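You operate a simulated robot arm through the tools that you are given. There is no shell and no other tool. Be economical: measure what you need, move in short steps, check, and stop when the job is done.

You run a simulated two-armed robot. Do the job below in one go: nothing can be reset, and whatever is moved stays where it is left.

## Task
Move the loose green cap to the thick stud and put a black cap in its place.
Fine: the black cap from the caps box; push both home; shut the lid.

The check looks at the end state, three seconds after you hand in, the way a careful person would. Anything else that was tipped, shoved, dropped, spilled or broken makes it a failure. A push-on lid holds only when it is set on centred and level and pressed home; a screw cap is set on level and turned clockwise until tight.

## Robot
Two 7-joint arms with two-finger grippers on one trunk, on a base that drives. Base frame: it is fixed to the floor where the robot stands at the start and does not move with it; the origin is under the middle of the robot, x ahead of it, y to its left, z up; the surface under the hand at the start is at about z = 80. Units: cm, degrees, N and s.
The left shoulder is at the start at [8.5, 21.6, 111.7], the right one opposite. With the tool pointing down near the work surface each hand reaches from about 32 to 84 cm from the robot's upright axis, wherever it stands, measured 20 degrees to its own side. Places, roughly: caps box lid [50, 0, 80]; inside of the caps box [50, 0, 80]; thick stud b of the grey bracket [70, 0, 80]; thin stud c of the grey bracket [70, 0, 80]. Payload 3.18 kg a hand.
Tool frame (each hand has its own): the origin (TCP) lies between the finger pads and is the grasp point; the fingertips stand 3 cm ahead of it; z points along the fingers, y is the line along which they close. The gripper opens to 14.4 cm. The gripper's body begins 10.3 cm behind the TCP.
Orientation is that of the tool frame in the base frame, as a unit quaternion [w, x, y, z]. With the fingers straight down and closing along the base's y, the tool's x points along the base's -x, its y along +y and its z along -z.

## Interface
- The arms move only by the tool step_arm. It takes "left_steps", "right_steps" or both (then of equal length, played together; a hand with none holds still); each is one flat list of numbers, 7 for each row, row after row: the shift along the base's x, y, z in cm, then the turn, a rotation vector about the base's x, y, z in degrees, then the gripper command, from -1 (shut) to 1 (fully open), values between in proportion. In form: [dx, dy, dz, rx, ry, rz, fingers, dx, dy, dz, rx, ry, rz, fingers, ...]. A call has 1 to 20 rows; each row is the pose to reach, as a shift and turn from the pose commanded when the call began. Rows are played at 5 a second. More than 5 cm and 8.6 degrees between two rows, or a gripper value outside its range, and nothing of the call is played. Where a pose cannot be reached the arm comes as near as it can. A force on the tool above 40 N (or 10 N above the force at the start of the call, whichever is more), or a blocked arm, ends the call early, and 0.2 s more pass. Each finger halts on what it meets, pressing with about 25 N; the grip force reading is that of the motor and also rises with nothing between the fingers. The clock runs only during rows and for 0.2 s after the last one: add rows that repeat a pose to give the fingers time. It gives the time, the measured TCP pose, the force on the tool (base axes), the opening and the grip force at its end, in the units of the frame above (readings bear some noise), with the torque about the TCP (base axes, N m) and any sound that the robot's microphone picked up.
- Cameras (640 x 400 px; columns grow to the right, rows downward): "scene" is now at [18.06, 1.59, 129.76]; the picture's right is [0.18, -0.98, 0.00], its down [-0.63, -0.12, -0.77] and it looks along [0.76, 0.14, -0.64] (base axes); focal length 283 px, centre (320, 200). "left" rides on the left gripper at [7.6, -1.6, -14.3] in its tool frame; the picture's right is [0.21, 0.98, 0.00], its down [-0.84, 0.18, -0.51] and it looks along [-0.50, 0.11, 0.86] (tool axes); focal length 218 px, centre (320, 200). "right" rides on the right gripper at [7.6, 1.6, -14.3] in its tool frame; the picture's right is [-0.21, 0.98, 0.00], its down [-0.84, -0.18, -0.51] and it looks along [-0.50, -0.11, 0.86] (tool axes); focal length 218 px, centre (320, 200). There is no depth. A picture from a camera that has moved, and an enlarged one, comes with that camera's place and axes in the base frame and with its lens.
- capture(camera): a new picture of that camera. The clock stands still meanwhile.
- raise_lower(by): slides the trunk up (or, below 0, down) by that many cm; the arms and the scene camera ride with it, the base frame stays. It gives what a move gives, with no picture.
- base_move(legs): drives the robot by 1 to 6 legs, each [ahead, left, turn to the left] in cm, cm and degrees, along the robot's own axes; the way and the turn of a leg run together, so that a leg with both is an arc; at most 150 cm and 180 degrees a leg. The arms and the cameras ride along, it lands a little off, and it stops where it bumps. It gives what a move gives.
- turn_head(pan, tilt): turns the head with the scene camera to pan (to the left, within 80 degrees either way) and tilt (down, from -29 to 69), counted from straight ahead of the robot. It gives what a move gives.
- close_up(camera, box): a new picture of the part [left, top, right, bottom] of that camera's present view, enlarged. The clock stands still meanwhile.
- finish_job(): hands the job in; it is judged then, once.

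Go step by step. Nothing tells you exact positions but the pictures and the camera data: compare them with the known pose of the tool, close in by small moves and look again before you grip or let go. The budget is 120 turns and 108 pictures, counting those below and the enlarged ones. Unless the task says otherwise, let go and move clear before handing in, and close with one line.

The tools are called after "Emit:" by a JSON object that holds its "fn" and its "kwargs". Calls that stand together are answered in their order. step_arm: Moves the arms, as the interface text tells. Its arguments: {"type":"object","properties":{"left_steps":{"type":"array"},"right_steps":{"type":"array"}},"required":[]} The other tools are called the same way: raise_lower (by) slides the trunk up or down; base_move (legs) drives the base; turn_head (pan, tilt) turns the head that bears the scene camera; capture (camera) takes a picture; close_up (camera, box) takes an enlarged picture of a part of a camera's view; finish_job () hands the job in.

At the start:

```text
time: 0.0
left_tool_pos: [38.11, 17.55, 110.9]
left_orientation: [0.0, 0.0, 1.0, 0.0]
left_force: [1.1, 0.2, 0.8]
left_torque: [-0.01, 0.02, 0.0]
left_finger_gap: 14.4
left_gripper_force: 0.1
right_tool_pos: [39.12, -14.84, 104.86]
right_orientation: [0.001, 0.0, 1.0, 0.0]
right_force: [0.3, 0.4, 0.1]
right_torque: [0.01, -0.01, 0.0]
right_finger_gap: 14.42
right_gripper_force: 0.0
trunk travel left (down, up): [-20.0, 16.9]
robot x, y, heading: [-0.25, -0.02, 0.3]
head pan, tilt: [10.6, 39.8]
```

scene: 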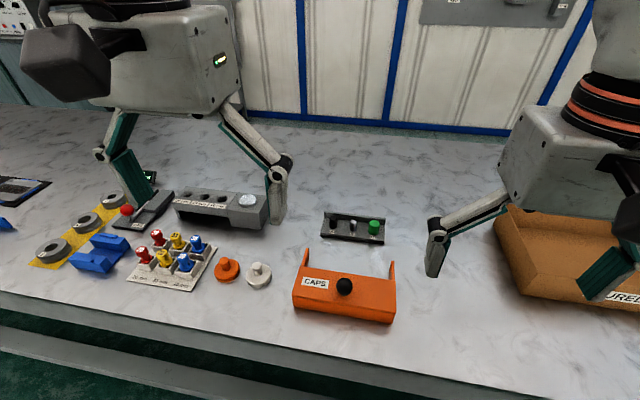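
right: 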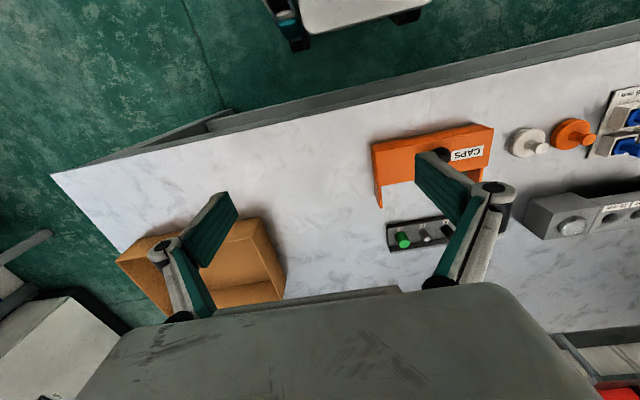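
left: 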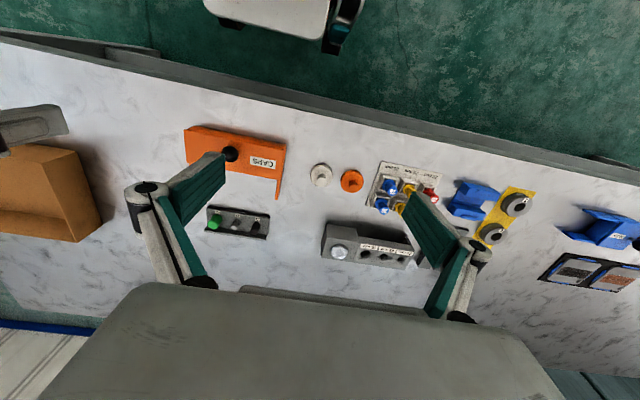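

The bracket with three studs (one green cap) lies behind the orange caps box with its black knob. I take close-ups to see details.

Emit:
{"fn": "close_up", "kwargs": {"camera": "scene", "box": [270, 190, 430, 330]}}

Emit:
{"fn": "close_up", "kwargs": {"camera": "scene", "box": [310, 200, 400, 256]}}

Emit:
{"fn": "close_up", "kwargs": {"camera": "right", "box": [360, 110, 500, 260]}}

```text
2.86 times, centred on (350, 260) of scene
camera zoom: at [18.06, 1.59, 129.76], right [0.18, -0.98, 0.0], down [-0.63, -0.12, -0.77], along [0.76, 0.14, -0.64], focal length 808 px, centre (234, 29)
```

zoom: 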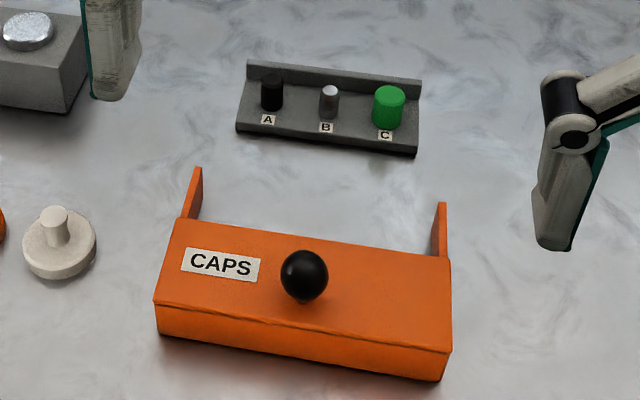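

```text
7.11 times, centred on (355, 228) of scene
camera zoom: at [18.06, 1.59, 129.76], right [0.18, -0.98, 0.0], down [-0.63, -0.12, -0.77], along [0.76, 0.14, -0.64], focal length 2011 px, centre (71, 1)
```

zoom: 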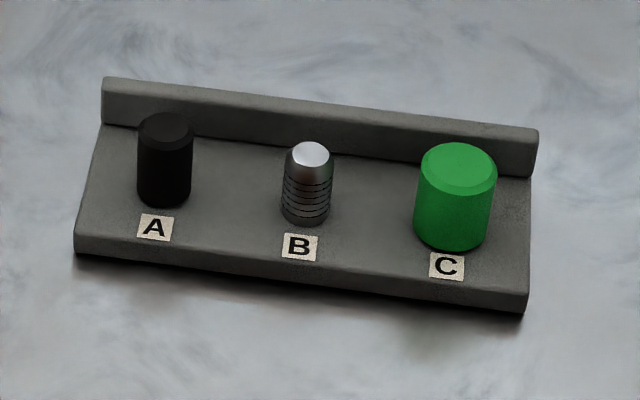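

```text
2.67 times, centred on (430, 185) of right
camera zoom: at [31.43, -13.2, 119.09], right [0.21, 0.98, 0.0], down [0.84, -0.18, 0.51], along [0.5, -0.11, -0.86], focal length 582 px, centre (27, 240)
```

zoom: 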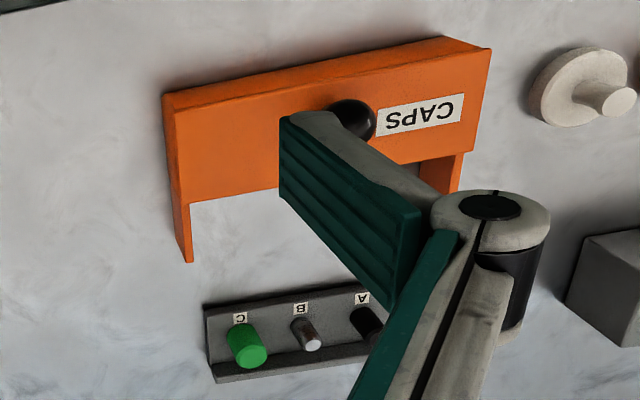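

I see a thin-stud C carrying the green cap, bare thick stud B, and the box with what may be a sliding lid with rails behind. I look closer at the box.

Emit:
{"fn": "close_up", "kwargs": {"camera": "left", "box": [170, 110, 310, 250]}}

Emit:
{"fn": "close_up", "kwargs": {"camera": "scene", "box": [285, 240, 405, 330]}}

```text
2.86 times, centred on (240, 180) of left
camera zoom: at [30.46, 15.91, 125.12], right [-0.21, 0.98, 0.0], down [0.84, 0.18, 0.51], along [0.5, 0.11, -0.86], focal length 624 px, centre (549, 257)
```

zoom: 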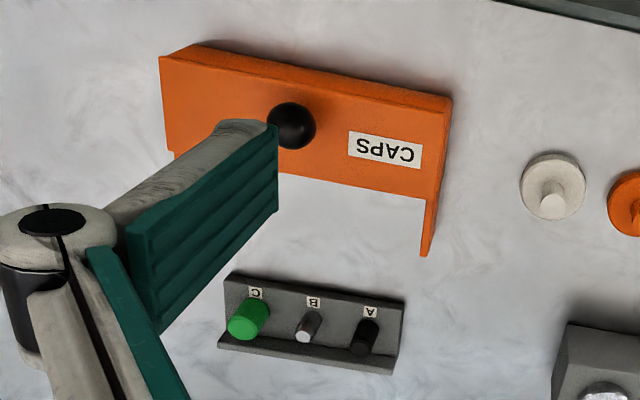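

```text
4.44 times, centred on (345, 285) of scene
camera zoom: at [18.06, 1.59, 129.76], right [0.18, -0.98, 0.0], down [-0.63, -0.12, -0.77], along [0.76, 0.14, -0.64], focal length 1257 px, centre (209, -178)
```

zoom: 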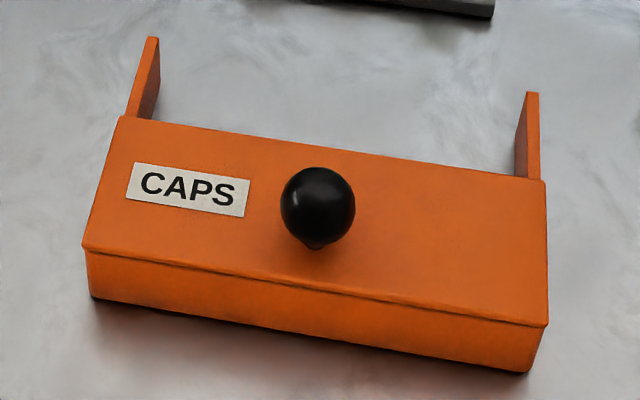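

Estimates: studs near x 66, with A y 7.2, B y 2.4, C y −2.3, and the green cap top about z 84.4. I bring the right hand above the green cap with narrowed fingers and look.

Emit:
{"fn": "step_arm", "kwargs": {"right_steps": [3.4, 1.6, -1.2, 0, 0, 0, 0.5, 6.8, 3.2, -2.4, 0, 0, 0, 0, 10.2, 4.8, -3.6, 0, 0, 0, -0.4, 13.6, 6.4, -4.8, 0, 0, 0, -0.4, 17, 7.9, -6, 0, 0, 0, -0.4, 20.4, 9.4, -7.2, 0, 0, 0, -0.4, 23.8, 11, -8.4, 0, 0, 0, -0.4, 26.9, 12.5, -9.9, 0, 0, 0, -0.4, 26.9, 12.5, -9.9, 0, 0, 0, -0.4]}}

Emit:
{"fn": "capture", "kwargs": {"camera": "right"}}

Emit:
{"fn": "close_up", "kwargs": {"camera": "scene", "box": [310, 170, 430, 250]}}

```text
time: 2.0
left_tool_pos: [38.1, 17.38, 110.9]
left_orientation: [0.0, 0.001, 1.0, 0.0]
left_force: [0.7, 0.1, -0.1]
left_torque: [0.01, 0.0, 0.01]
left_finger_gap: 14.4
left_gripper_force: 0.1
right_tool_pos: [66.09, -2.17, 95.05]
right_orientation: [0.001, -0.001, 1.0, 0.0]
right_force: [0.3, -0.7, -0.3]
right_torque: [0.05, 0.03, 0.04]
right_finger_gap: 4.33
right_gripper_force: 0.0
trunk travel left (down, up): [-20.0, 16.9]
robot x, y, heading: [-0.12, -0.13, -0.2]
head pan, tilt: [10.6, 39.8]
```

```text
99 pictures are left
camera right: at [58.28, -0.56, 109.32], right [0.21, 0.98, 0.0], down [0.84, -0.18, 0.51], along [0.5, -0.11, -0.86], focal length 218 px, centre (320, 200)
```

right: 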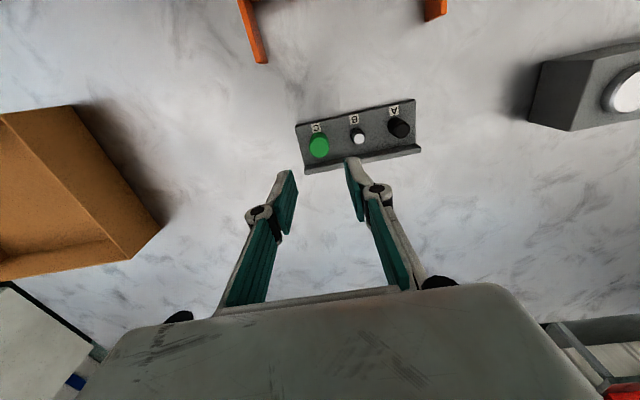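

```text
5.00 times, centred on (370, 210) of scene
camera zoom: at [17.99, 1.54, 129.78], right [0.18, -0.98, 0.0], down [-0.63, -0.12, -0.77], along [0.76, 0.14, -0.64], focal length 1414 px, centre (70, 150)
```

zoom: 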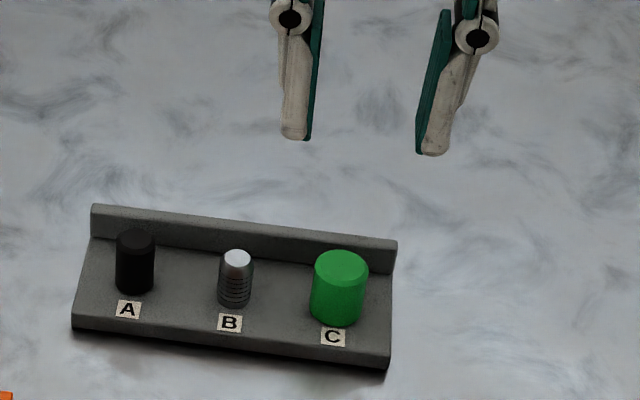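

Estimates agree to within a few millimetres; I zoom in for precision.

Emit:
{"fn": "close_up", "kwargs": {"camera": "right", "box": [270, 80, 440, 190]}}

```text
3.64 times, centred on (355, 135) of right
camera zoom: at [58.28, -0.56, 109.32], right [0.21, 0.98, 0.0], down [0.84, -0.18, 0.51], along [0.5, -0.11, -0.86], focal length 794 px, centre (193, 436)
```

zoom: 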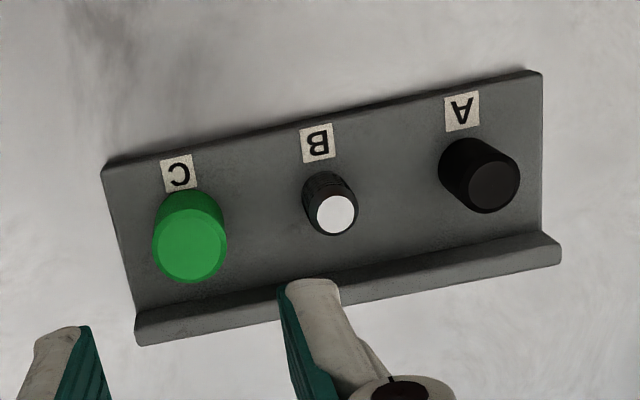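

C cap at (65.9, −2.35), B at (65.9, 2.4). I lower over the green cap with fingers straddling it.

Emit:
{"fn": "step_arm", "kwargs": {"right_steps": [-0.1, -0.17, -3, 0, 0, 0, -0.4, -0.1, -0.17, -6, 0, 0, 0, -0.4, -0.1, -0.17, -8, 0, 0, 0, -0.4, -0.1, -0.17, -9, 0, 0, 0, -0.4, -0.1, -0.17, -9.9, 0, 0, 0, -0.4, -0.1, -0.17, -9.9, 0, 0, 0, -0.4]}}

Emit:
{"fn": "close_up", "kwargs": {"camera": "scene", "box": [310, 170, 430, 250]}}

Emit:
{"fn": "close_up", "kwargs": {"camera": "right", "box": [230, 60, 430, 200]}}

```text
time: 3.4
left_tool_pos: [38.08, 17.48, 110.89]
left_orientation: [0.0, 0.0, 1.0, 0.0]
left_force: [-0.7, -0.7, 0.1]
left_torque: [0.0, 0.0, 0.05]
left_finger_gap: 14.41
left_gripper_force: 0.1
right_tool_pos: [66.05, -2.47, 84.99]
right_orientation: [0.0, 0.0, 1.0, 0.0]
right_force: [-0.2, 0.5, 0.2]
right_torque: [0.02, -0.02, -0.02]
right_finger_gap: 4.31
right_gripper_force: 0.1
trunk travel left (down, up): [-20.0, 16.9]
robot x, y, heading: [-0.14, 0.24, 0.0]
head pan, tilt: [10.6, 39.8]
```

```text
5.00 times, centred on (370, 210) of scene
camera zoom: at [18.04, 1.59, 129.77], right [0.18, -0.98, 0.0], down [-0.63, -0.12, -0.77], along [0.76, 0.14, -0.64], focal length 1414 px, centre (70, 150)
```

zoom: 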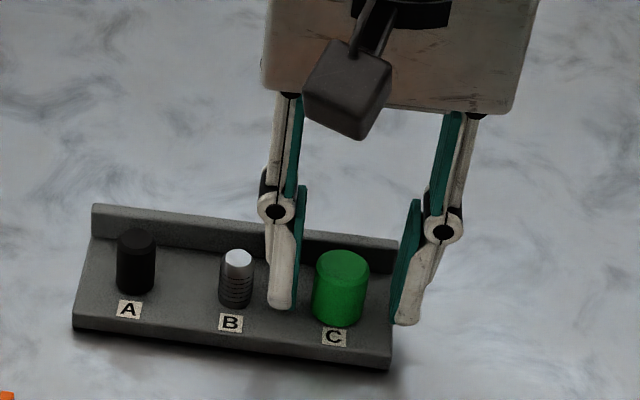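

```text
2.86 times, centred on (330, 130) of right
camera zoom: at [58.27, -0.88, 99.19], right [0.21, 0.98, 0.0], down [0.84, -0.18, 0.51], along [0.5, -0.11, -0.86], focal length 624 px, centre (291, 400)
```

zoom: 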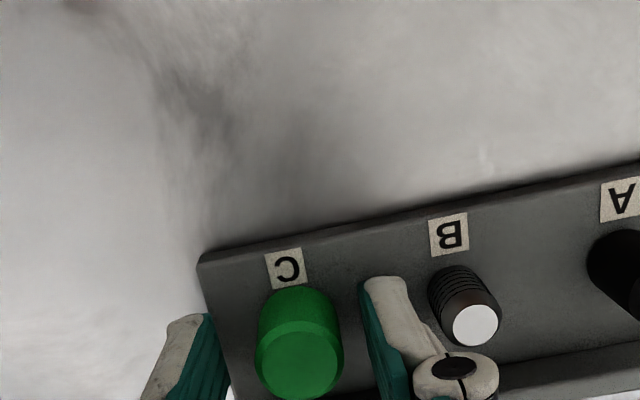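

Fingers straddle the cap. I centre by a millimetre, close gently, and lift.

Emit:
{"fn": "step_arm", "kwargs": {"right_steps": [-0.15, 0.1, 0, 0, 0, 0, -0.4, -0.15, 0.1, 0, 0, 0, 0, -0.55, -0.15, 0.1, 0, 0, 0, 0, -0.7, -0.15, 0.1, 0, 0, 0, 0, -1, -0.15, 0.1, 0, 0, 0, 0, -1, -0.15, 0.1, 0, 0, 0, 0, -1]}}

Emit:
{"fn": "close_up", "kwargs": {"camera": "scene", "box": [310, 170, 430, 250]}}

```text
time: 4.8
left_tool_pos: [37.93, 17.41, 110.82]
left_orientation: [-0.001, 0.0, 1.0, 0.0]
left_force: [0.0, 0.1, 0.5]
left_torque: [0.03, 0.02, -0.01]
left_finger_gap: 14.42
left_gripper_force: 0.1
right_tool_pos: [65.8, -2.34, 84.93]
right_orientation: [0.0, 0.0, 1.0, 0.0]
right_force: [-0.7, -0.2, -0.2]
right_torque: [0.01, 0.03, 0.02]
right_finger_gap: 2.34
right_gripper_force: 25.1
trunk travel left (down, up): [-20.0, 16.9]
robot x, y, heading: [-0.41, -0.0, 0.3]
head pan, tilt: [10.6, 39.8]
```

```text
5.00 times, centred on (370, 210) of scene
camera zoom: at [18.06, 1.59, 129.76], right [0.18, -0.98, 0.0], down [-0.63, -0.12, -0.77], along [0.76, 0.14, -0.64], focal length 1414 px, centre (70, 150)
```

zoom: 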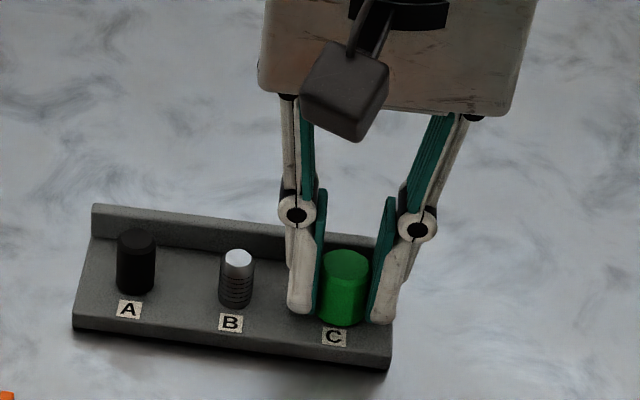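

Emit:
{"fn": "step_arm", "kwargs": {"right_steps": [0, 0, 0.7, 0, 0, 0, -1, 0, 0, 1.5, 0, 0, 0, -1, 0, 0, 3, 0, 0, 0, -1, 0, 0, 5, 0, 0, 0, -1, 0, 0, 5, 0, 0, 0, -1]}}

Emit:
{"fn": "close_up", "kwargs": {"camera": "scene", "box": [310, 170, 430, 250]}}

Emit:
{"fn": "close_up", "kwargs": {"camera": "right", "box": [230, 60, 430, 200]}}

```text
time: 6.0
left_tool_pos: [38.09, 17.42, 110.74]
left_orientation: [0.001, 0.0, 1.0, 0.0]
left_force: [1.1, -0.3, -0.1]
left_torque: [0.01, 0.02, -0.01]
left_finger_gap: 14.4
left_gripper_force: 0.0
right_tool_pos: [66.01, -2.37, 89.93]
right_orientation: [0.0, 0.0, 1.0, 0.0]
right_force: [0.0, -0.3, 0.1]
right_torque: [-0.01, 0.04, -0.03]
right_finger_gap: 2.3
right_gripper_force: 24.8
trunk travel left (down, up): [-20.0, 16.9]
robot x, y, heading: [-0.21, 0.08, -0.1]
head pan, tilt: [10.6, 39.8]
```

```text
5.00 times, centred on (370, 210) of scene
camera zoom: at [18.09, 1.59, 129.75], right [0.18, -0.98, 0.0], down [-0.63, -0.12, -0.77], along [0.76, 0.14, -0.64], focal length 1414 px, centre (70, 150)
```

zoom: 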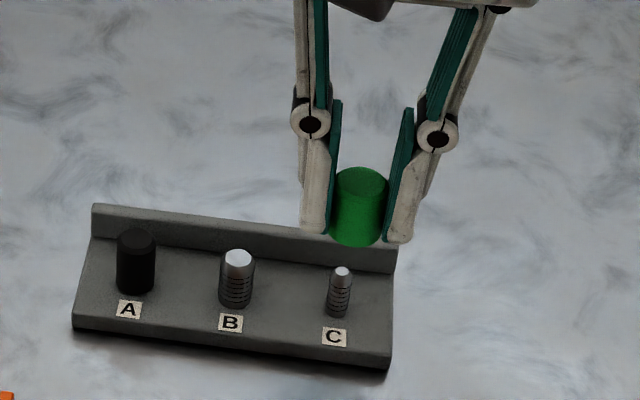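

```text
2.86 times, centred on (330, 130) of right
camera zoom: at [58.17, -0.83, 104.23], right [0.21, 0.98, 0.0], down [0.84, -0.18, 0.51], along [0.5, -0.11, -0.86], focal length 624 px, centre (291, 400)
```

zoom: 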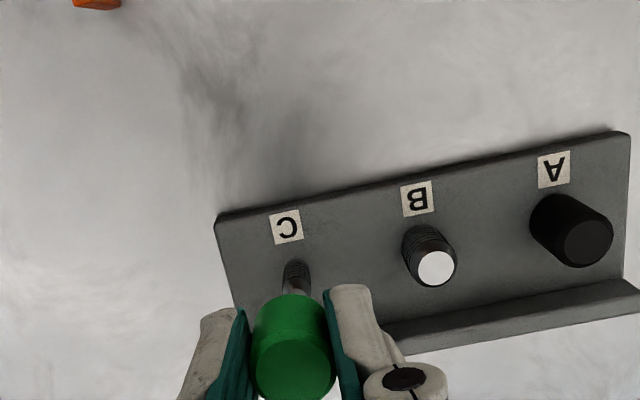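

The green cap is off, held level. I move it over stud B, staying high, and compare.

Emit:
{"fn": "step_arm", "kwargs": {"right_steps": [0.05, 2.5, 0, 0, 0, 0, -1, 0.1, 4.92, 0, 0, 0, 0, -1, 0.1, 4.92, -0.5, 0, 0, 0, -1, 0.1, 4.92, -0.5, 0, 0, 0, -1]}}

Emit:
{"fn": "close_up", "kwargs": {"camera": "scene", "box": [310, 180, 400, 240]}}

Emit:
{"fn": "close_up", "kwargs": {"camera": "right", "box": [250, 120, 400, 220]}}

Emit:
{"fn": "close_up", "kwargs": {"camera": "left", "box": [180, 180, 290, 250]}}

```text
time: 7.0
left_tool_pos: [38.2, 17.42, 110.87]
left_orientation: [0.001, -0.001, 1.0, 0.0]
left_force: [0.9, 0.8, -0.1]
left_torque: [0.0, 0.04, -0.02]
left_finger_gap: 14.4
left_gripper_force: 0.0
right_tool_pos: [65.86, 2.44, 89.44]
right_orientation: [0.0, 0.0, 1.0, 0.0]
right_force: [0.6, 0.0, 0.4]
right_torque: [-0.02, -0.02, 0.01]
right_finger_gap: 2.3
right_gripper_force: 24.8
trunk travel left (down, up): [-20.0, 16.9]
robot x, y, heading: [-0.09, 0.21, 0.1]
head pan, tilt: [10.6, 39.8]
```

```text
6.67 times, centred on (355, 210) of scene
camera zoom: at [18.04, 1.61, 129.76], right [0.18, -0.98, 0.0], down [-0.63, -0.12, -0.77], along [0.76, 0.14, -0.64], focal length 1885 px, centre (87, 133)
```

zoom: 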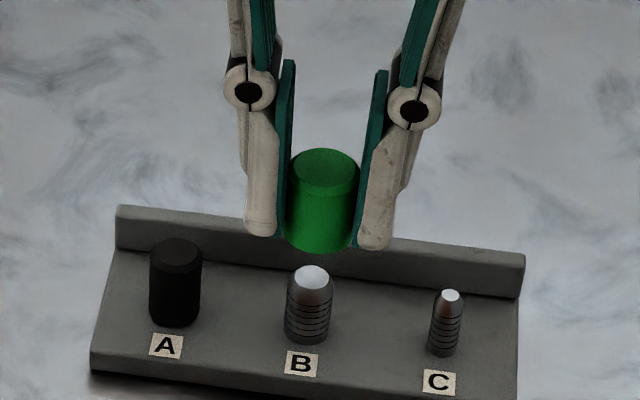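

```text
4.00 times, centred on (325, 170) of right
camera zoom: at [58.04, 4.1, 103.9], right [0.21, 0.98, 0.0], down [0.84, -0.18, 0.51], along [0.5, -0.11, -0.86], focal length 873 px, centre (300, 320)
```

zoom: 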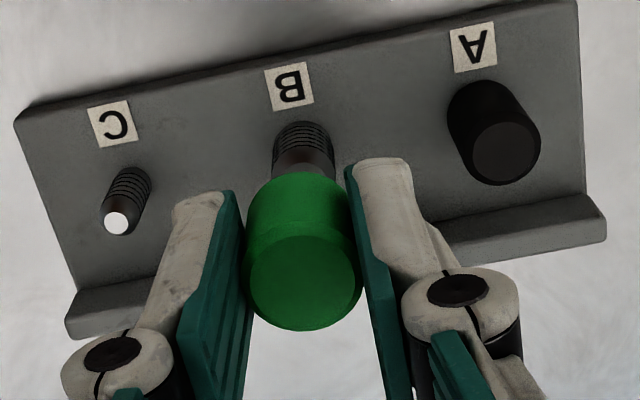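

```text
5.71 times, centred on (235, 215) of left
camera zoom: at [30.45, 15.93, 125.12], right [-0.21, 0.98, 0.0], down [0.84, 0.18, 0.51], along [0.5, 0.11, -0.86], focal length 1247 px, centre (806, 114)
```

zoom: 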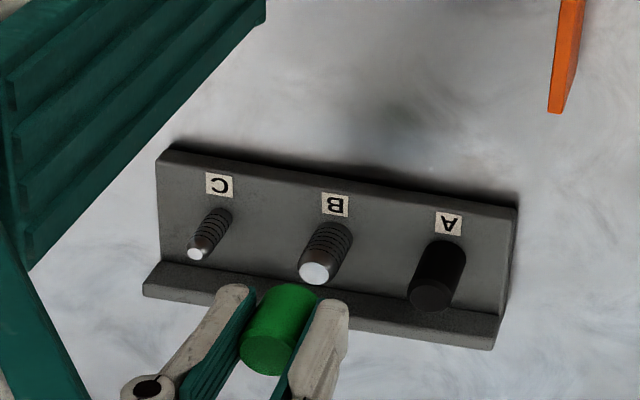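

The cap is about 1.5 mm short in y; I correct and lower in small increments.

Emit:
{"fn": "step_arm", "kwargs": {"right_steps": [0.04, 0.14, 0, 0, 0, 0, -1, 0.04, 0.14, -0.7, 0, 0, 0, -1, 0.04, 0.14, -1.4, 0, 0, 0, -1, 0.04, 0.14, -1.8, 0, 0, 0, -1, 0.04, 0.14, -2.2, 0, 0, 0, -1, 0.04, 0.14, -2.2, 0, 0, 0, -1]}}

Emit:
{"fn": "close_up", "kwargs": {"camera": "scene", "box": [310, 180, 400, 240]}}

Emit:
{"fn": "close_up", "kwargs": {"camera": "right", "box": [250, 120, 400, 220]}}

Emit:
{"fn": "close_up", "kwargs": {"camera": "left", "box": [180, 180, 290, 250]}}

```text
time: 8.4
left_tool_pos: [38.03, 17.5, 110.87]
left_orientation: [0.0, 0.0, 1.0, 0.0]
left_force: [0.1, -0.4, -0.3]
left_torque: [-0.01, 0.0, -0.02]
left_finger_gap: 14.4
left_gripper_force: 0.1
right_tool_pos: [66.03, 2.76, 87.44]
right_orientation: [0.0, 0.0, 1.0, 0.0]
right_force: [0.3, -0.7, 0.3]
right_torque: [0.0, -0.02, 0.03]
right_finger_gap: 2.3
right_gripper_force: 24.9
trunk travel left (down, up): [-20.0, 16.9]
robot x, y, heading: [-0.09, 0.17, 0.1]
head pan, tilt: [10.6, 39.8]
```

```text
6.67 times, centred on (355, 210) of scene
camera zoom: at [18.05, 1.59, 129.76], right [0.18, -0.98, 0.0], down [-0.63, -0.12, -0.77], along [0.76, 0.14, -0.64], focal length 1885 px, centre (87, 133)
```

zoom: 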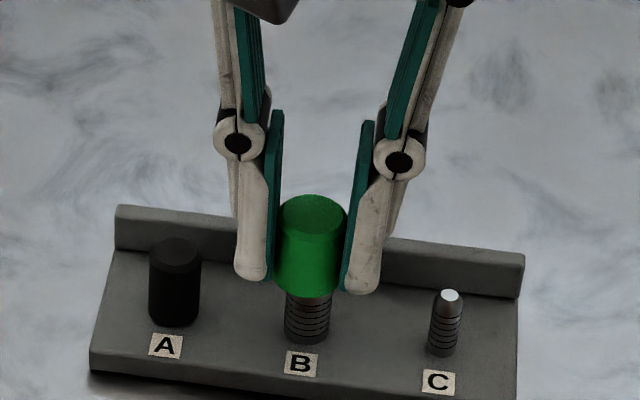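

```text
4.00 times, centred on (325, 170) of right
camera zoom: at [58.23, 4.32, 101.61], right [0.21, 0.98, 0.0], down [0.84, -0.18, 0.51], along [0.5, -0.11, -0.86], focal length 873 px, centre (300, 320)
```

zoom: 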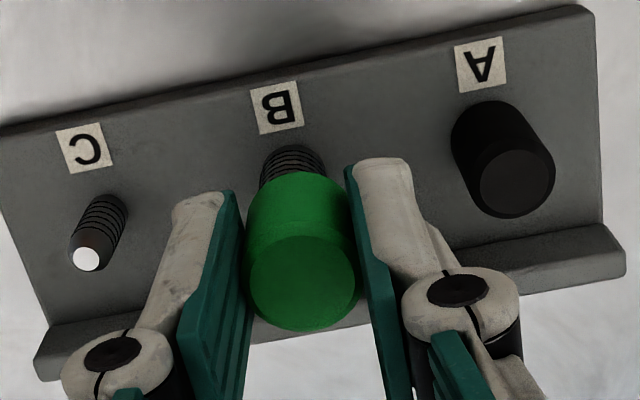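

```text
5.71 times, centred on (235, 215) of left
camera zoom: at [30.45, 15.91, 125.12], right [-0.21, 0.98, 0.0], down [0.84, 0.18, 0.51], along [0.5, 0.11, -0.86], focal length 1247 px, centre (806, 114)
```

zoom: 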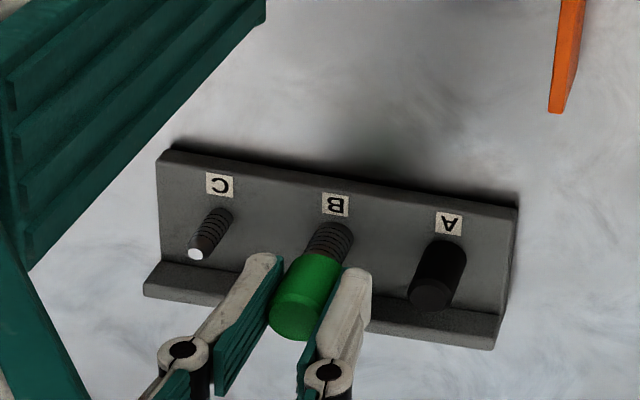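

No contact force yet; the cap appears about 1.3 mm too far in +y. I correct and lower further.

Emit:
{"fn": "step_arm", "kwargs": {"right_steps": [0, -0.13, 0, 0, 0, 0, -1, 0, -0.13, -0.3, 0, 0, 0, -1, 0, -0.13, -0.6, 0, 0, 0, -1, 0, -0.13, -0.6, 0, 0, 0, -1]}}

Emit:
{"fn": "close_up", "kwargs": {"camera": "scene", "box": [310, 180, 400, 240]}}

Emit:
{"fn": "close_up", "kwargs": {"camera": "right", "box": [250, 120, 400, 220]}}

```text
time: 9.4
left_tool_pos: [38.2, 17.58, 110.8]
left_orientation: [-0.001, 0.0, 1.0, 0.0]
left_force: [0.5, 0.2, -0.7]
left_torque: [0.04, 0.01, 0.0]
left_finger_gap: 14.39
left_gripper_force: 0.0
right_tool_pos: [65.88, 2.49, 86.52]
right_orientation: [-0.002, 0.0, 1.0, 0.0]
right_force: [-1.6, 0.0, 0.7]
right_torque: [0.01, 0.12, 0.04]
right_finger_gap: 2.28
right_gripper_force: 25.8
trunk travel left (down, up): [-20.0, 16.9]
robot x, y, heading: [0.18, 0.27, -0.0]
head pan, tilt: [10.6, 39.8]
```

```text
6.67 times, centred on (355, 210) of scene
camera zoom: at [18.16, 1.6, 129.71], right [0.18, -0.98, 0.0], down [-0.63, -0.12, -0.77], along [0.76, 0.14, -0.64], focal length 1885 px, centre (87, 133)
```

zoom: 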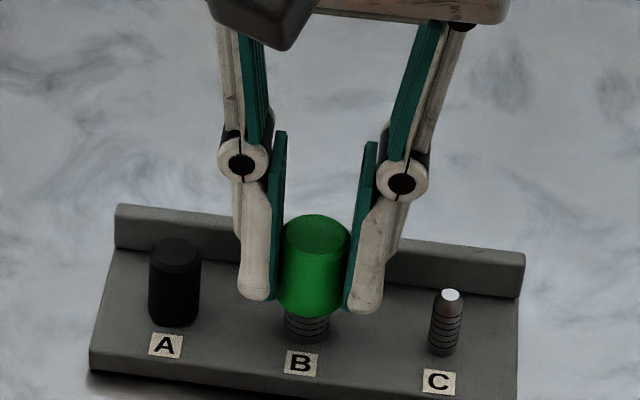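

```text
4.00 times, centred on (325, 170) of right
camera zoom: at [58.22, 4.15, 100.77], right [0.21, 0.98, 0.0], down [0.84, -0.18, 0.5], along [0.49, -0.11, -0.86], focal length 873 px, centre (300, 320)
```

zoom: 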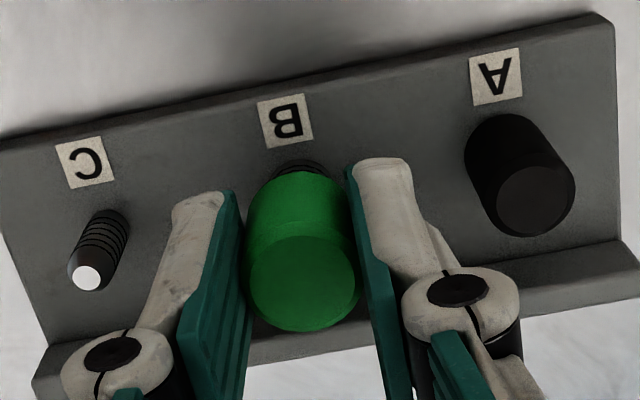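

The cap is now threading over stud B with little force. I push it down further.

Emit:
{"fn": "step_arm", "kwargs": {"right_steps": [0, 0, -0.4, 0, 0, 0, -1, 0, 0, -0.8, 0, 0, 0, -1, 0, 0, -1.2, 0, 0, 0, -1, 0, 0, -1.5, 0, 0, 0, -1, 0, 0, -1.7, 0, 0, 0, -1]}}

Emit:
{"fn": "close_up", "kwargs": {"camera": "scene", "box": [310, 180, 400, 240]}}

Emit:
{"fn": "close_up", "kwargs": {"camera": "right", "box": [250, 120, 400, 220]}}

```text
time: 10.6
left_tool_pos: [38.1, 17.54, 110.89]
left_orientation: [0.0, 0.0, 1.0, 0.001]
left_force: [1.0, -0.3, -0.1]
left_torque: [-0.02, 0.02, -0.03]
left_finger_gap: 14.42
left_gripper_force: 0.1
right_tool_pos: [65.87, 2.57, 85.05]
right_orientation: [0.0, 0.0, 1.0, 0.0]
right_force: [-3.3, -1.0, 3.1]
right_torque: [-0.04, 0.11, 0.0]
right_finger_gap: 2.29
right_gripper_force: 24.4
trunk travel left (down, up): [-20.0, 16.9]
robot x, y, heading: [0.42, -0.1, 0.3]
head pan, tilt: [10.6, 39.8]
```

```text
6.67 times, centred on (355, 210) of scene
camera zoom: at [18.01, 1.59, 129.76], right [0.18, -0.98, 0.0], down [-0.63, -0.12, -0.77], along [0.76, 0.14, -0.64], focal length 1885 px, centre (87, 133)
```

zoom: 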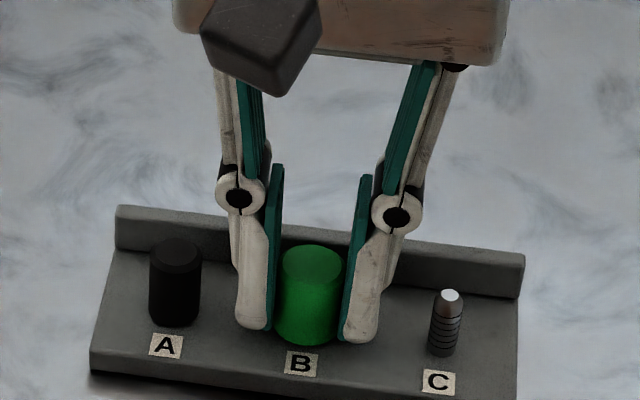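

```text
4.00 times, centred on (325, 170) of right
camera zoom: at [58.16, 4.16, 99.32], right [0.21, 0.98, 0.0], down [0.84, -0.18, 0.51], along [0.5, -0.11, -0.86], focal length 873 px, centre (300, 320)
```

zoom: 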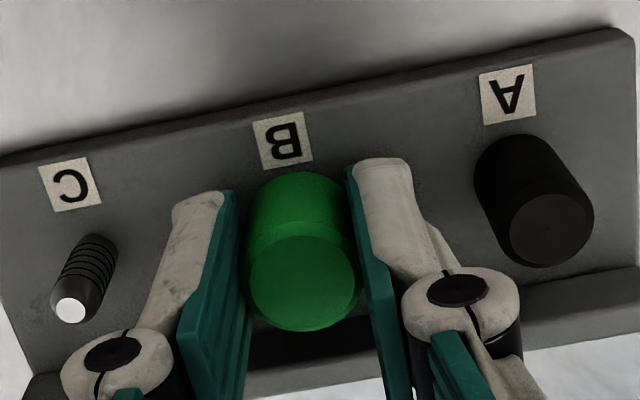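

Nearly seated with 3 N; I press on in small steps until it resists.

Emit:
{"fn": "step_arm", "kwargs": {"right_steps": [0, 0, -0.1, 0, 0, 0, -1, 0, 0, -0.2, 0, 0, 0, -1, 0, 0, -0.3, 0, 0, 0, -1, 0, 0, -0.4, 0, 0, 0, -1, 0, 0, -0.5, 0, 0, 0, -1, 0, 0, -0.5, 0, 0, 0, -1]}}

Emit:
{"fn": "close_up", "kwargs": {"camera": "scene", "box": [310, 180, 400, 240]}}

```text
time: 12.0
left_tool_pos: [37.87, 17.52, 110.95]
left_orientation: [0.002, 0.0, 1.0, 0.0]
left_force: [-0.2, -0.6, -0.1]
left_torque: [-0.03, 0.0, 0.0]
left_finger_gap: 14.39
left_gripper_force: 0.1
right_tool_pos: [65.91, 2.62, 84.76]
right_orientation: [0.003, 0.001, 1.0, 0.001]
right_force: [-3.5, -1.0, 21.8]
right_torque: [-0.01, 0.06, 0.01]
right_finger_gap: 2.3
right_gripper_force: 24.8
trunk travel left (down, up): [-20.0, 16.9]
robot x, y, heading: [-0.29, 0.3, 0.1]
head pan, tilt: [10.6, 39.8]
```

```text
6.67 times, centred on (355, 210) of scene
camera zoom: at [17.82, 1.58, 129.82], right [0.18, -0.98, 0.0], down [-0.63, -0.12, -0.77], along [0.76, 0.14, -0.64], focal length 1885 px, centre (87, 133)
```

zoom: 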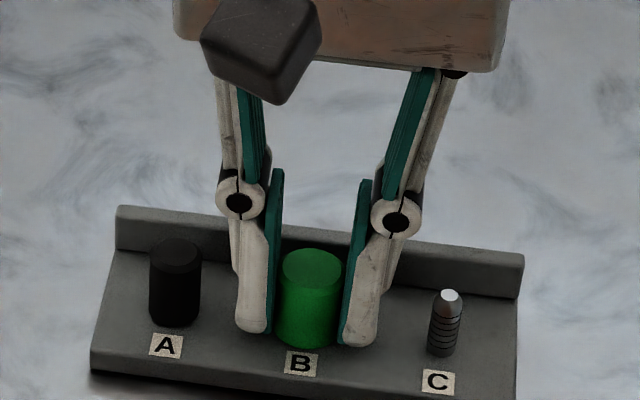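

Emit:
{"fn": "step_arm", "kwargs": {"right_steps": [0, 0, -0.15, 0, 0, 0, -1, 0, 0, -0.3, 0, 0, 0, -1, 0, 0, -0.3, 0, 0, 0, -1]}}

Emit:
{"fn": "close_up", "kwargs": {"camera": "right", "box": [250, 120, 400, 220]}}

```text
time: 12.9
left_tool_pos: [37.92, 17.28, 110.78]
left_orientation: [0.0, 0.0, 1.0, 0.0]
left_force: [0.5, 0.3, 0.2]
left_torque: [0.0, 0.01, 0.04]
left_finger_gap: 14.39
left_gripper_force: 0.0
right_tool_pos: [65.93, 2.59, 84.86]
right_orientation: [0.003, 0.002, 1.0, 0.003]
right_force: [-8.8, -3.0, 23.6]
right_torque: [-0.06, 0.17, -0.03]
right_finger_gap: 2.28
right_gripper_force: 24.7
trunk travel left (down, up): [-20.0, 16.9]
robot x, y, heading: [0.07, -0.13, -0.2]
head pan, tilt: [10.6, 39.8]
stopped in row 3 (right hand): the force on the tool passed its limit at 40 N (the readings are from after the stop); the commanded pose is now the measured one
```

```text
4.00 times, centred on (325, 170) of right
camera zoom: at [58.09, 4.1, 99.07], right [0.21, 0.98, 0.01], down [0.84, -0.19, 0.51], along [0.5, -0.1, -0.86], focal length 873 px, centre (300, 320)
```

zoom: 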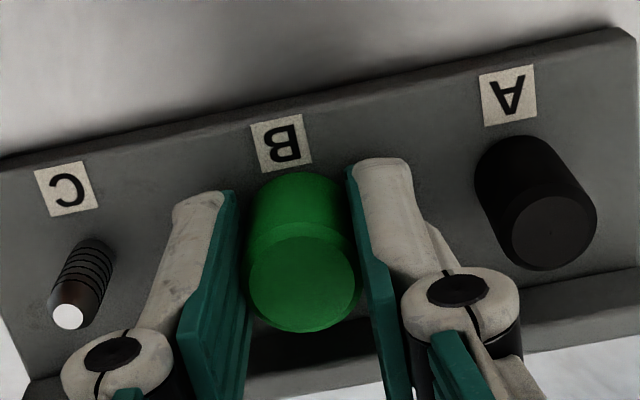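

It resisted up to 40 N. I release, rise, and check the seat.

Emit:
{"fn": "step_arm", "kwargs": {"right_steps": [0, 0, 0, 0, 0, 0, -0.8, 0, 0, 0, 0, 0, 0, -0.5, 0, 0, 0, 0, 0, 0, -0.5, 0, 0, 2, 0, 0, 0, -0.5, 0, 0, 5, 0, 0, 0, -0.5, 0, 0, 5, 0, 0, 0, -0.5]}}

Emit:
{"fn": "close_up", "kwargs": {"camera": "scene", "box": [310, 190, 400, 250]}}

Emit:
{"fn": "close_up", "kwargs": {"camera": "right", "box": [250, 100, 400, 200]}}

```text
time: 14.3
left_tool_pos: [38.0, 17.38, 110.74]
left_orientation: [-0.001, 0.0, 1.0, 0.0]
left_force: [-0.7, -0.8, 0.6]
left_torque: [-0.01, 0.02, -0.02]
left_finger_gap: 14.4
left_gripper_force: 0.1
right_tool_pos: [66.21, 2.57, 89.55]
right_orientation: [0.002, 0.001, 1.0, 0.001]
right_force: [1.1, -0.3, -0.4]
right_torque: [0.0, -0.04, 0.01]
right_finger_gap: 3.6
right_gripper_force: 0.0
trunk travel left (down, up): [-20.0, 16.9]
robot x, y, heading: [0.42, 0.18, -0.3]
head pan, tilt: [10.6, 39.8]
```

```text
6.67 times, centred on (355, 220) of scene
camera zoom: at [18.1, 1.59, 129.74], right [0.18, -0.98, 0.0], down [-0.63, -0.12, -0.77], along [0.76, 0.14, -0.64], focal length 1885 px, centre (87, 67)
```

zoom: 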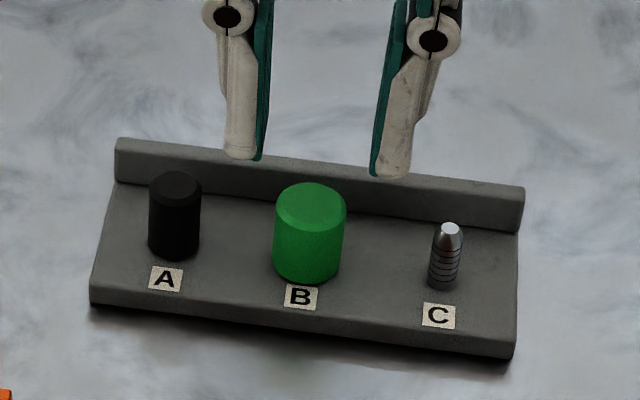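

```text
4.00 times, centred on (325, 150) of right
camera zoom: at [58.37, 4.14, 103.88], right [0.21, 0.98, 0.0], down [0.84, -0.18, 0.51], along [0.5, -0.1, -0.86], focal length 873 px, centre (300, 400)
```

zoom: 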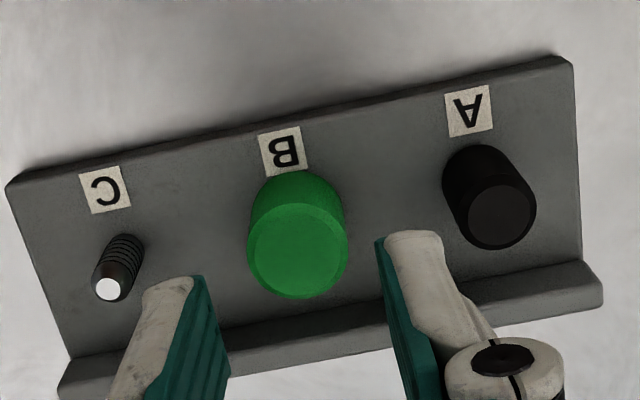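

Seated looking upright. I press once from above with closed fingers to be sure.

Emit:
{"fn": "step_arm", "kwargs": {"right_steps": [-0.2, -0.1, 0, 0, 0, 0, -1, -0.2, -0.1, 0, 0, 0, 0, -1, -0.2, -0.1, -1, 0, 0, 0, -1, -0.2, -0.1, -1.5, 0, 0, 0, -1, -0.2, -0.1, -1.8, 0, 0, 0, -1, -0.2, -0.1, -2.1, 0, 0, 0, -1, -0.2, -0.1, -2.3, 0, 0, 0, -1, -0.2, -0.1, -2.5, 0, 0, 0, -1, -0.2, -0.1, -2.7, 0, 0, 0, -1, -0.2, -0.1, -2.9, 0, 0, 0, -1, -0.2, -0.1, -3.1, 0, 0, 0, -1]}}

Emit:
{"fn": "close_up", "kwargs": {"camera": "scene", "box": [310, 190, 400, 250]}}

```text
time: 16.7
left_tool_pos: [38.01, 17.48, 110.9]
left_orientation: [0.001, 0.001, 1.0, 0.001]
left_force: [-0.7, 0.2, -0.4]
left_torque: [0.01, -0.01, 0.01]
left_finger_gap: 14.4
left_gripper_force: 0.1
right_tool_pos: [65.84, 2.45, 86.69]
right_orientation: [0.005, 0.001, 1.0, 0.001]
right_force: [0.2, -0.7, 17.8]
right_torque: [-0.07, 0.03, 0.01]
right_finger_gap: 0.61
right_gripper_force: 24.9
trunk travel left (down, up): [-20.0, 16.9]
robot x, y, heading: [-0.02, 0.27, 0.1]
head pan, tilt: [10.6, 39.8]
```

```text
6.67 times, centred on (355, 220) of scene
camera zoom: at [17.88, 1.59, 129.83], right [0.18, -0.98, 0.0], down [-0.63, -0.12, -0.77], along [0.76, 0.14, -0.64], focal length 1885 px, centre (87, 67)
```

zoom: 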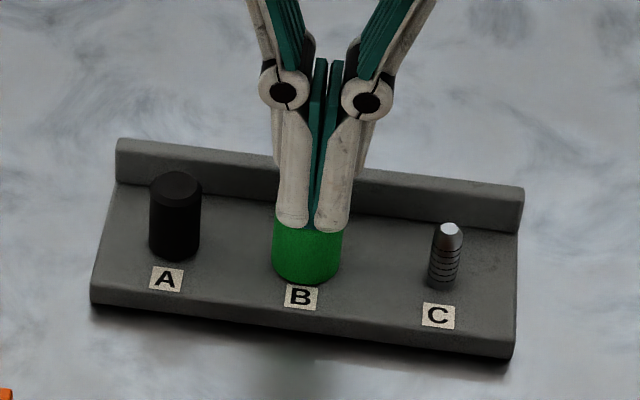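

Emit:
{"fn": "step_arm", "kwargs": {"right_steps": [0, 0, -0.2, 0, 0, 0, -1, 0, 0, -0.35, 0, 0, 0, -1, 0, 0, -0.5, 0, 0, 0, -1]}}

Emit:
{"fn": "step_arm", "kwargs": {"right_steps": [0, 0, 1, 0, 0, 0, -1, 0, 0, 4, 0, 0, 0, -1, 0, 0, 9, 0, 0, 0, -1, 0, 0, 9, 0, 0, 0, -1]}}

Emit:
{"fn": "close_up", "kwargs": {"camera": "scene", "box": [310, 190, 400, 250]}}

```text
time: 17.5
left_tool_pos: [37.93, 17.38, 110.89]
left_orientation: [0.001, 0.001, 1.0, 0.0]
left_force: [0.4, -0.1, 0.4]
left_torque: [-0.01, 0.02, 0.0]
left_finger_gap: 14.44
left_gripper_force: 0.1
right_tool_pos: [65.77, 2.57, 86.71]
right_orientation: [0.006, 0.002, 1.0, 0.004]
right_force: [-8.6, -3.8, 26.3]
right_torque: [-0.1, 0.27, 0.0]
right_finger_gap: 0.6
right_gripper_force: 25.2
trunk travel left (down, up): [-20.0, 16.9]
robot x, y, heading: [-0.09, -0.11, -0.2]
head pan, tilt: [10.6, 39.8]
stopped in row 3 (right hand): the force on the tool passed its limit at 42 N (the readings are from after the stop); the commanded pose is now the measured one
```

```text
time: 18.5
left_tool_pos: [38.19, 17.57, 110.81]
left_orientation: [-0.001, 0.0, 1.0, 0.0]
left_force: [0.2, -0.1, -0.8]
left_torque: [0.01, 0.02, -0.03]
left_finger_gap: 14.42
left_gripper_force: 0.0
right_tool_pos: [66.36, 2.5, 95.35]
right_orientation: [0.004, 0.002, 1.0, 0.003]
right_force: [-0.4, -0.1, -0.4]
right_torque: [0.0, 0.03, -0.02]
right_finger_gap: 0.0
right_gripper_force: 25.2
trunk travel left (down, up): [-20.0, 16.9]
robot x, y, heading: [0.17, -0.06, 0.1]
head pan, tilt: [10.6, 39.8]
```

```text
6.67 times, centred on (355, 220) of scene
camera zoom: at [18.13, 1.58, 129.73], right [0.18, -0.98, 0.0], down [-0.63, -0.12, -0.77], along [0.76, 0.14, -0.64], focal length 1885 px, centre (87, 67)
```

zoom: 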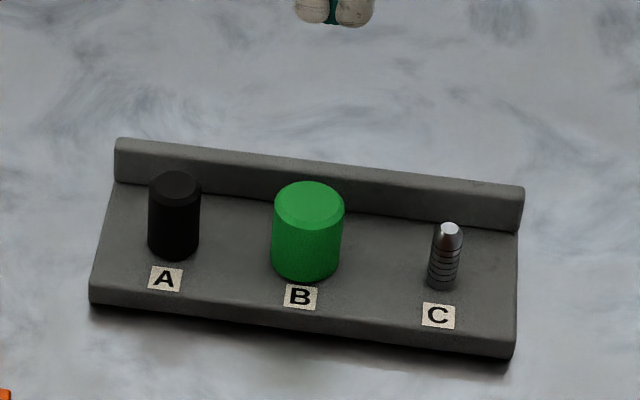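

Green is home. The right hand withdraws to the side, and the left hand goes above the lid knob (about 46.9, 2.45, 86.3).

Emit:
{"fn": "step_arm", "kwargs": {"right_steps": [-2, -4, 1, 0, 0, 0, -0.7, -4, -8, 2, 0, 0, 0, -0.5, -6, -12, 3, 0, 0, 0, -0.4, -8, -16, 4, 0, 0, 0, -0.4, -10, -19, 5, 0, 0, 0, -0.4, -10, -19, 5, 0, 0, 0, -0.4]}}

Emit:
{"fn": "step_arm", "kwargs": {"left_steps": [2, -3, -2.5, 0, 0, 0, 0.5, 4, -6, -5, 0, 0, 0, 0, 6, -9, -8, 0, 0, 0, -0.25, 8, -12, -11, 0, 0, 0, -0.25, 8.8, -15, -14, 0, 0, 0, -0.25, 8.8, -15, -17, 0, 0, 0, -0.25, 8.8, -15, -17, 0, 0, 0, -0.25]}}

Emit:
{"fn": "capture", "kwargs": {"camera": "scene"}}

Emit:
{"fn": "capture", "kwargs": {"camera": "left"}}

Emit:
{"fn": "capture", "kwargs": {"camera": "right"}}

```text
time: 19.9
left_tool_pos: [38.13, 17.52, 110.76]
left_orientation: [0.0, 0.0, 1.0, 0.0]
left_force: [0.4, 0.9, 0.3]
left_torque: [0.0, -0.01, -0.01]
left_finger_gap: 14.41
left_gripper_force: 0.0
right_tool_pos: [56.12, -16.22, 100.41]
right_orientation: [0.004, 0.001, 1.0, 0.002]
right_force: [-0.1, 0.4, -0.7]
right_torque: [-0.01, 0.02, 0.01]
right_finger_gap: 4.31
right_gripper_force: 0.1
trunk travel left (down, up): [-20.0, 16.9]
robot x, y, heading: [-0.14, -0.59, 0.1]
head pan, tilt: [10.6, 39.8]
```

```text
time: 21.5
left_tool_pos: [46.87, 2.28, 93.77]
left_orientation: [0.0, 0.0, 1.0, 0.0]
left_force: [-0.2, 0.1, 0.0]
left_torque: [0.03, -0.02, 0.0]
left_finger_gap: 5.4
left_gripper_force: 0.0
right_tool_pos: [56.06, -16.31, 100.42]
right_orientation: [0.005, 0.001, 1.0, 0.003]
right_force: [0.5, 1.0, -0.3]
right_torque: [0.04, -0.02, 0.0]
right_finger_gap: 4.31
right_gripper_force: 0.0
trunk travel left (down, up): [-20.0, 16.9]
robot x, y, heading: [0.21, 0.31, 0.2]
head pan, tilt: [10.6, 39.8]
```

```text
75 pictures are left
camera scene: at [18.03, 1.56, 129.77], right [0.18, -0.98, 0.0], down [-0.63, -0.12, -0.77], along [0.76, 0.14, -0.64], focal length 283 px, centre (320, 200)
```

scene: 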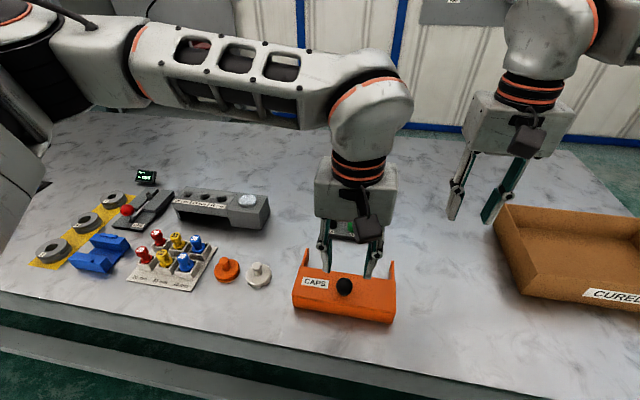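

```text
74 pictures are left
camera left: at [39.25, 0.79, 108.14], right [-0.21, 0.98, 0.0], down [0.84, 0.18, 0.51], along [0.5, 0.11, -0.86], focal length 218 px, centre (320, 200)
```

left: 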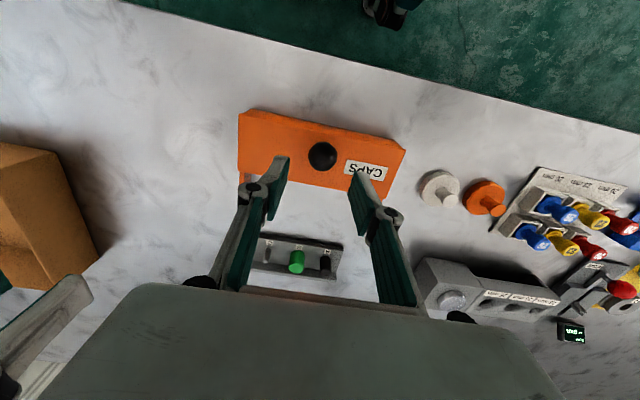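

```text
73 pictures are left
camera right: at [48.16, -14.72, 114.67], right [0.21, 0.98, 0.01], down [0.84, -0.18, 0.52], along [0.51, -0.1, -0.86], focal length 218 px, centre (320, 200)
```

right: 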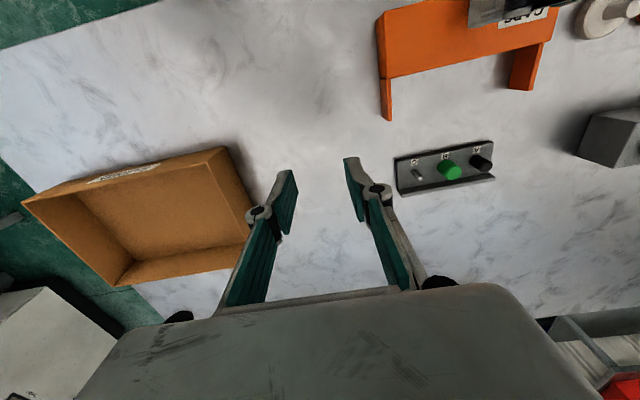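

The knob is about (46.7, 2.6). I lower around it and close.

Emit:
{"fn": "step_arm", "kwargs": {"left_steps": [-0.15, 0.3, -3, 0, 0, 0, -0.25, -0.15, 0.3, -5, 0, 0, 0, -0.25, -0.15, 0.3, -5.9, 0, 0, 0, -0.25, -0.15, 0.3, -5.9, 0, 0, 0, -0.25]}}

Emit:
{"fn": "close_up", "kwargs": {"camera": "scene", "box": [285, 230, 405, 330]}}

Emit:
{"fn": "close_up", "kwargs": {"camera": "left", "box": [220, 60, 440, 220]}}

```text
time: 22.5
left_tool_pos: [46.76, 2.76, 87.9]
left_orientation: [0.0, 0.0, 1.0, 0.0]
left_force: [-0.3, -0.6, 0.4]
left_torque: [0.05, 0.01, -0.01]
left_finger_gap: 5.38
left_gripper_force: 0.0
right_tool_pos: [56.04, -16.27, 100.48]
right_orientation: [0.004, 0.001, 1.0, 0.002]
right_force: [-0.9, 0.2, 0.4]
right_torque: [0.0, -0.01, -0.03]
right_finger_gap: 4.34
right_gripper_force: 0.1
trunk travel left (down, up): [-20.0, 16.9]
robot x, y, heading: [-0.08, -0.19, 0.0]
head pan, tilt: [10.6, 39.8]
```

```text
4.00 times, centred on (345, 280) of scene
camera zoom: at [18.05, 1.59, 129.76], right [0.18, -0.98, 0.0], down [-0.63, -0.12, -0.77], along [0.76, 0.14, -0.64], focal length 1131 px, centre (220, -120)
```

zoom: 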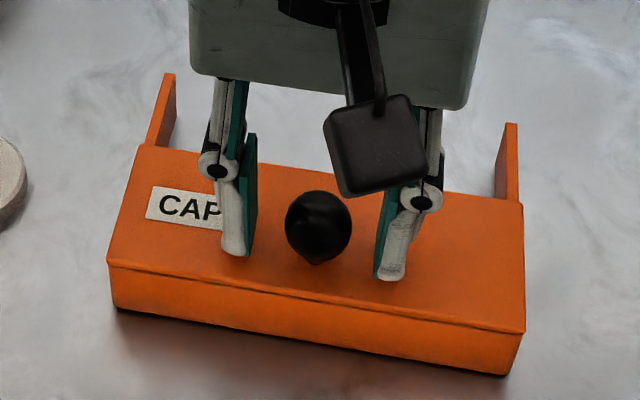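

```text
2.50 times, centred on (330, 140) of left
camera zoom: at [39.06, 1.11, 102.16], right [-0.21, 0.98, 0.0], down [0.84, 0.18, 0.51], along [0.5, 0.11, -0.86], focal length 546 px, centre (295, 350)
```

zoom: 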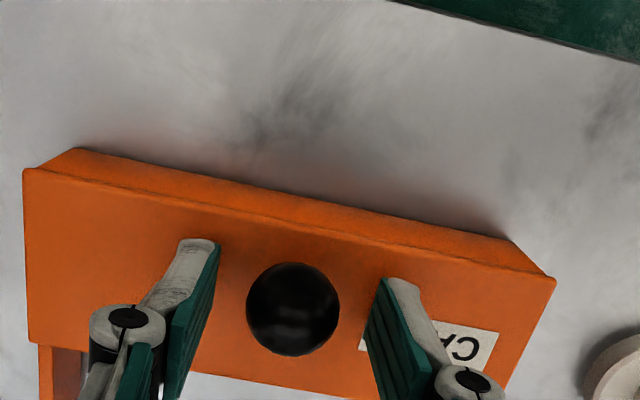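

Emit:
{"fn": "step_arm", "kwargs": {"left_steps": [-0.05, 0, 0, 0, 0, 0, -0.4, -0.05, 0, 0, 0, 0, 0, -0.6, -0.05, 0, 0, 0, 0, 0, -1, -0.05, 0, 0, 0, 0, 0, -1, -0.05, 0, 0, 0, 0, 0, -1]}}

Emit:
{"fn": "step_arm", "kwargs": {"left_steps": [0.4, 0, 0, 0, 0, 0, -1, 0.8, 0, 0, 0, 0, 0, -1, 0.8, 0, 0, 0, 0, 0, -1]}}

Emit:
{"fn": "close_up", "kwargs": {"camera": "scene", "box": [285, 230, 405, 330]}}

```text
time: 23.7
left_tool_pos: [46.68, 2.54, 87.81]
left_orientation: [-0.001, 0.0, 1.0, 0.0]
left_force: [0.5, -13.6, -6.0]
left_torque: [-0.18, -0.15, -0.03]
left_finger_gap: 2.79
left_gripper_force: 44.8
right_tool_pos: [56.04, -16.43, 100.39]
right_orientation: [0.005, 0.001, 1.0, 0.003]
right_force: [0.1, 0.0, 0.2]
right_torque: [0.02, 0.02, 0.01]
right_finger_gap: 4.32
right_gripper_force: 0.0
trunk travel left (down, up): [-20.0, 16.9]
robot x, y, heading: [-0.49, 0.05, 0.0]
head pan, tilt: [10.6, 39.8]
```

```text
time: 24.5
left_tool_pos: [47.37, 2.55, 87.84]
left_orientation: [-0.001, 0.001, 1.0, 0.0]
left_force: [0.5, -22.2, -12.8]
left_torque: [-0.26, -0.02, 0.04]
left_finger_gap: 2.8
left_gripper_force: 44.9
right_tool_pos: [56.15, -16.53, 100.3]
right_orientation: [0.004, 0.001, 1.0, 0.003]
right_force: [-0.7, 0.9, 0.3]
right_torque: [0.01, 0.0, 0.01]
right_finger_gap: 4.32
right_gripper_force: 0.1
trunk travel left (down, up): [-20.0, 16.9]
robot x, y, heading: [-0.29, -0.04, 0.0]
head pan, tilt: [10.6, 39.8]
```

```text
4.00 times, centred on (345, 280) of scene
camera zoom: at [18.14, 1.38, 129.74], right [0.18, -0.98, 0.0], down [-0.63, -0.12, -0.77], along [0.76, 0.14, -0.64], focal length 1131 px, centre (220, -120)
```

zoom: 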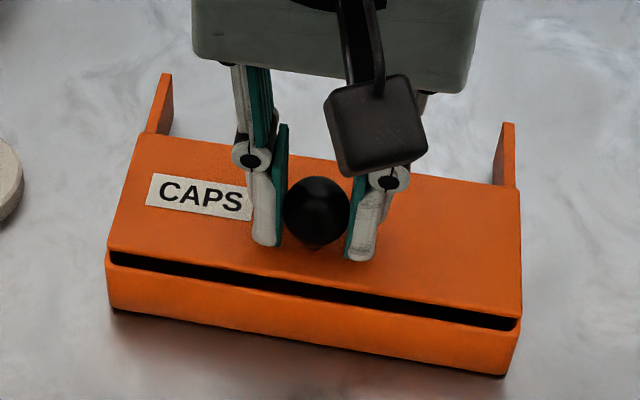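

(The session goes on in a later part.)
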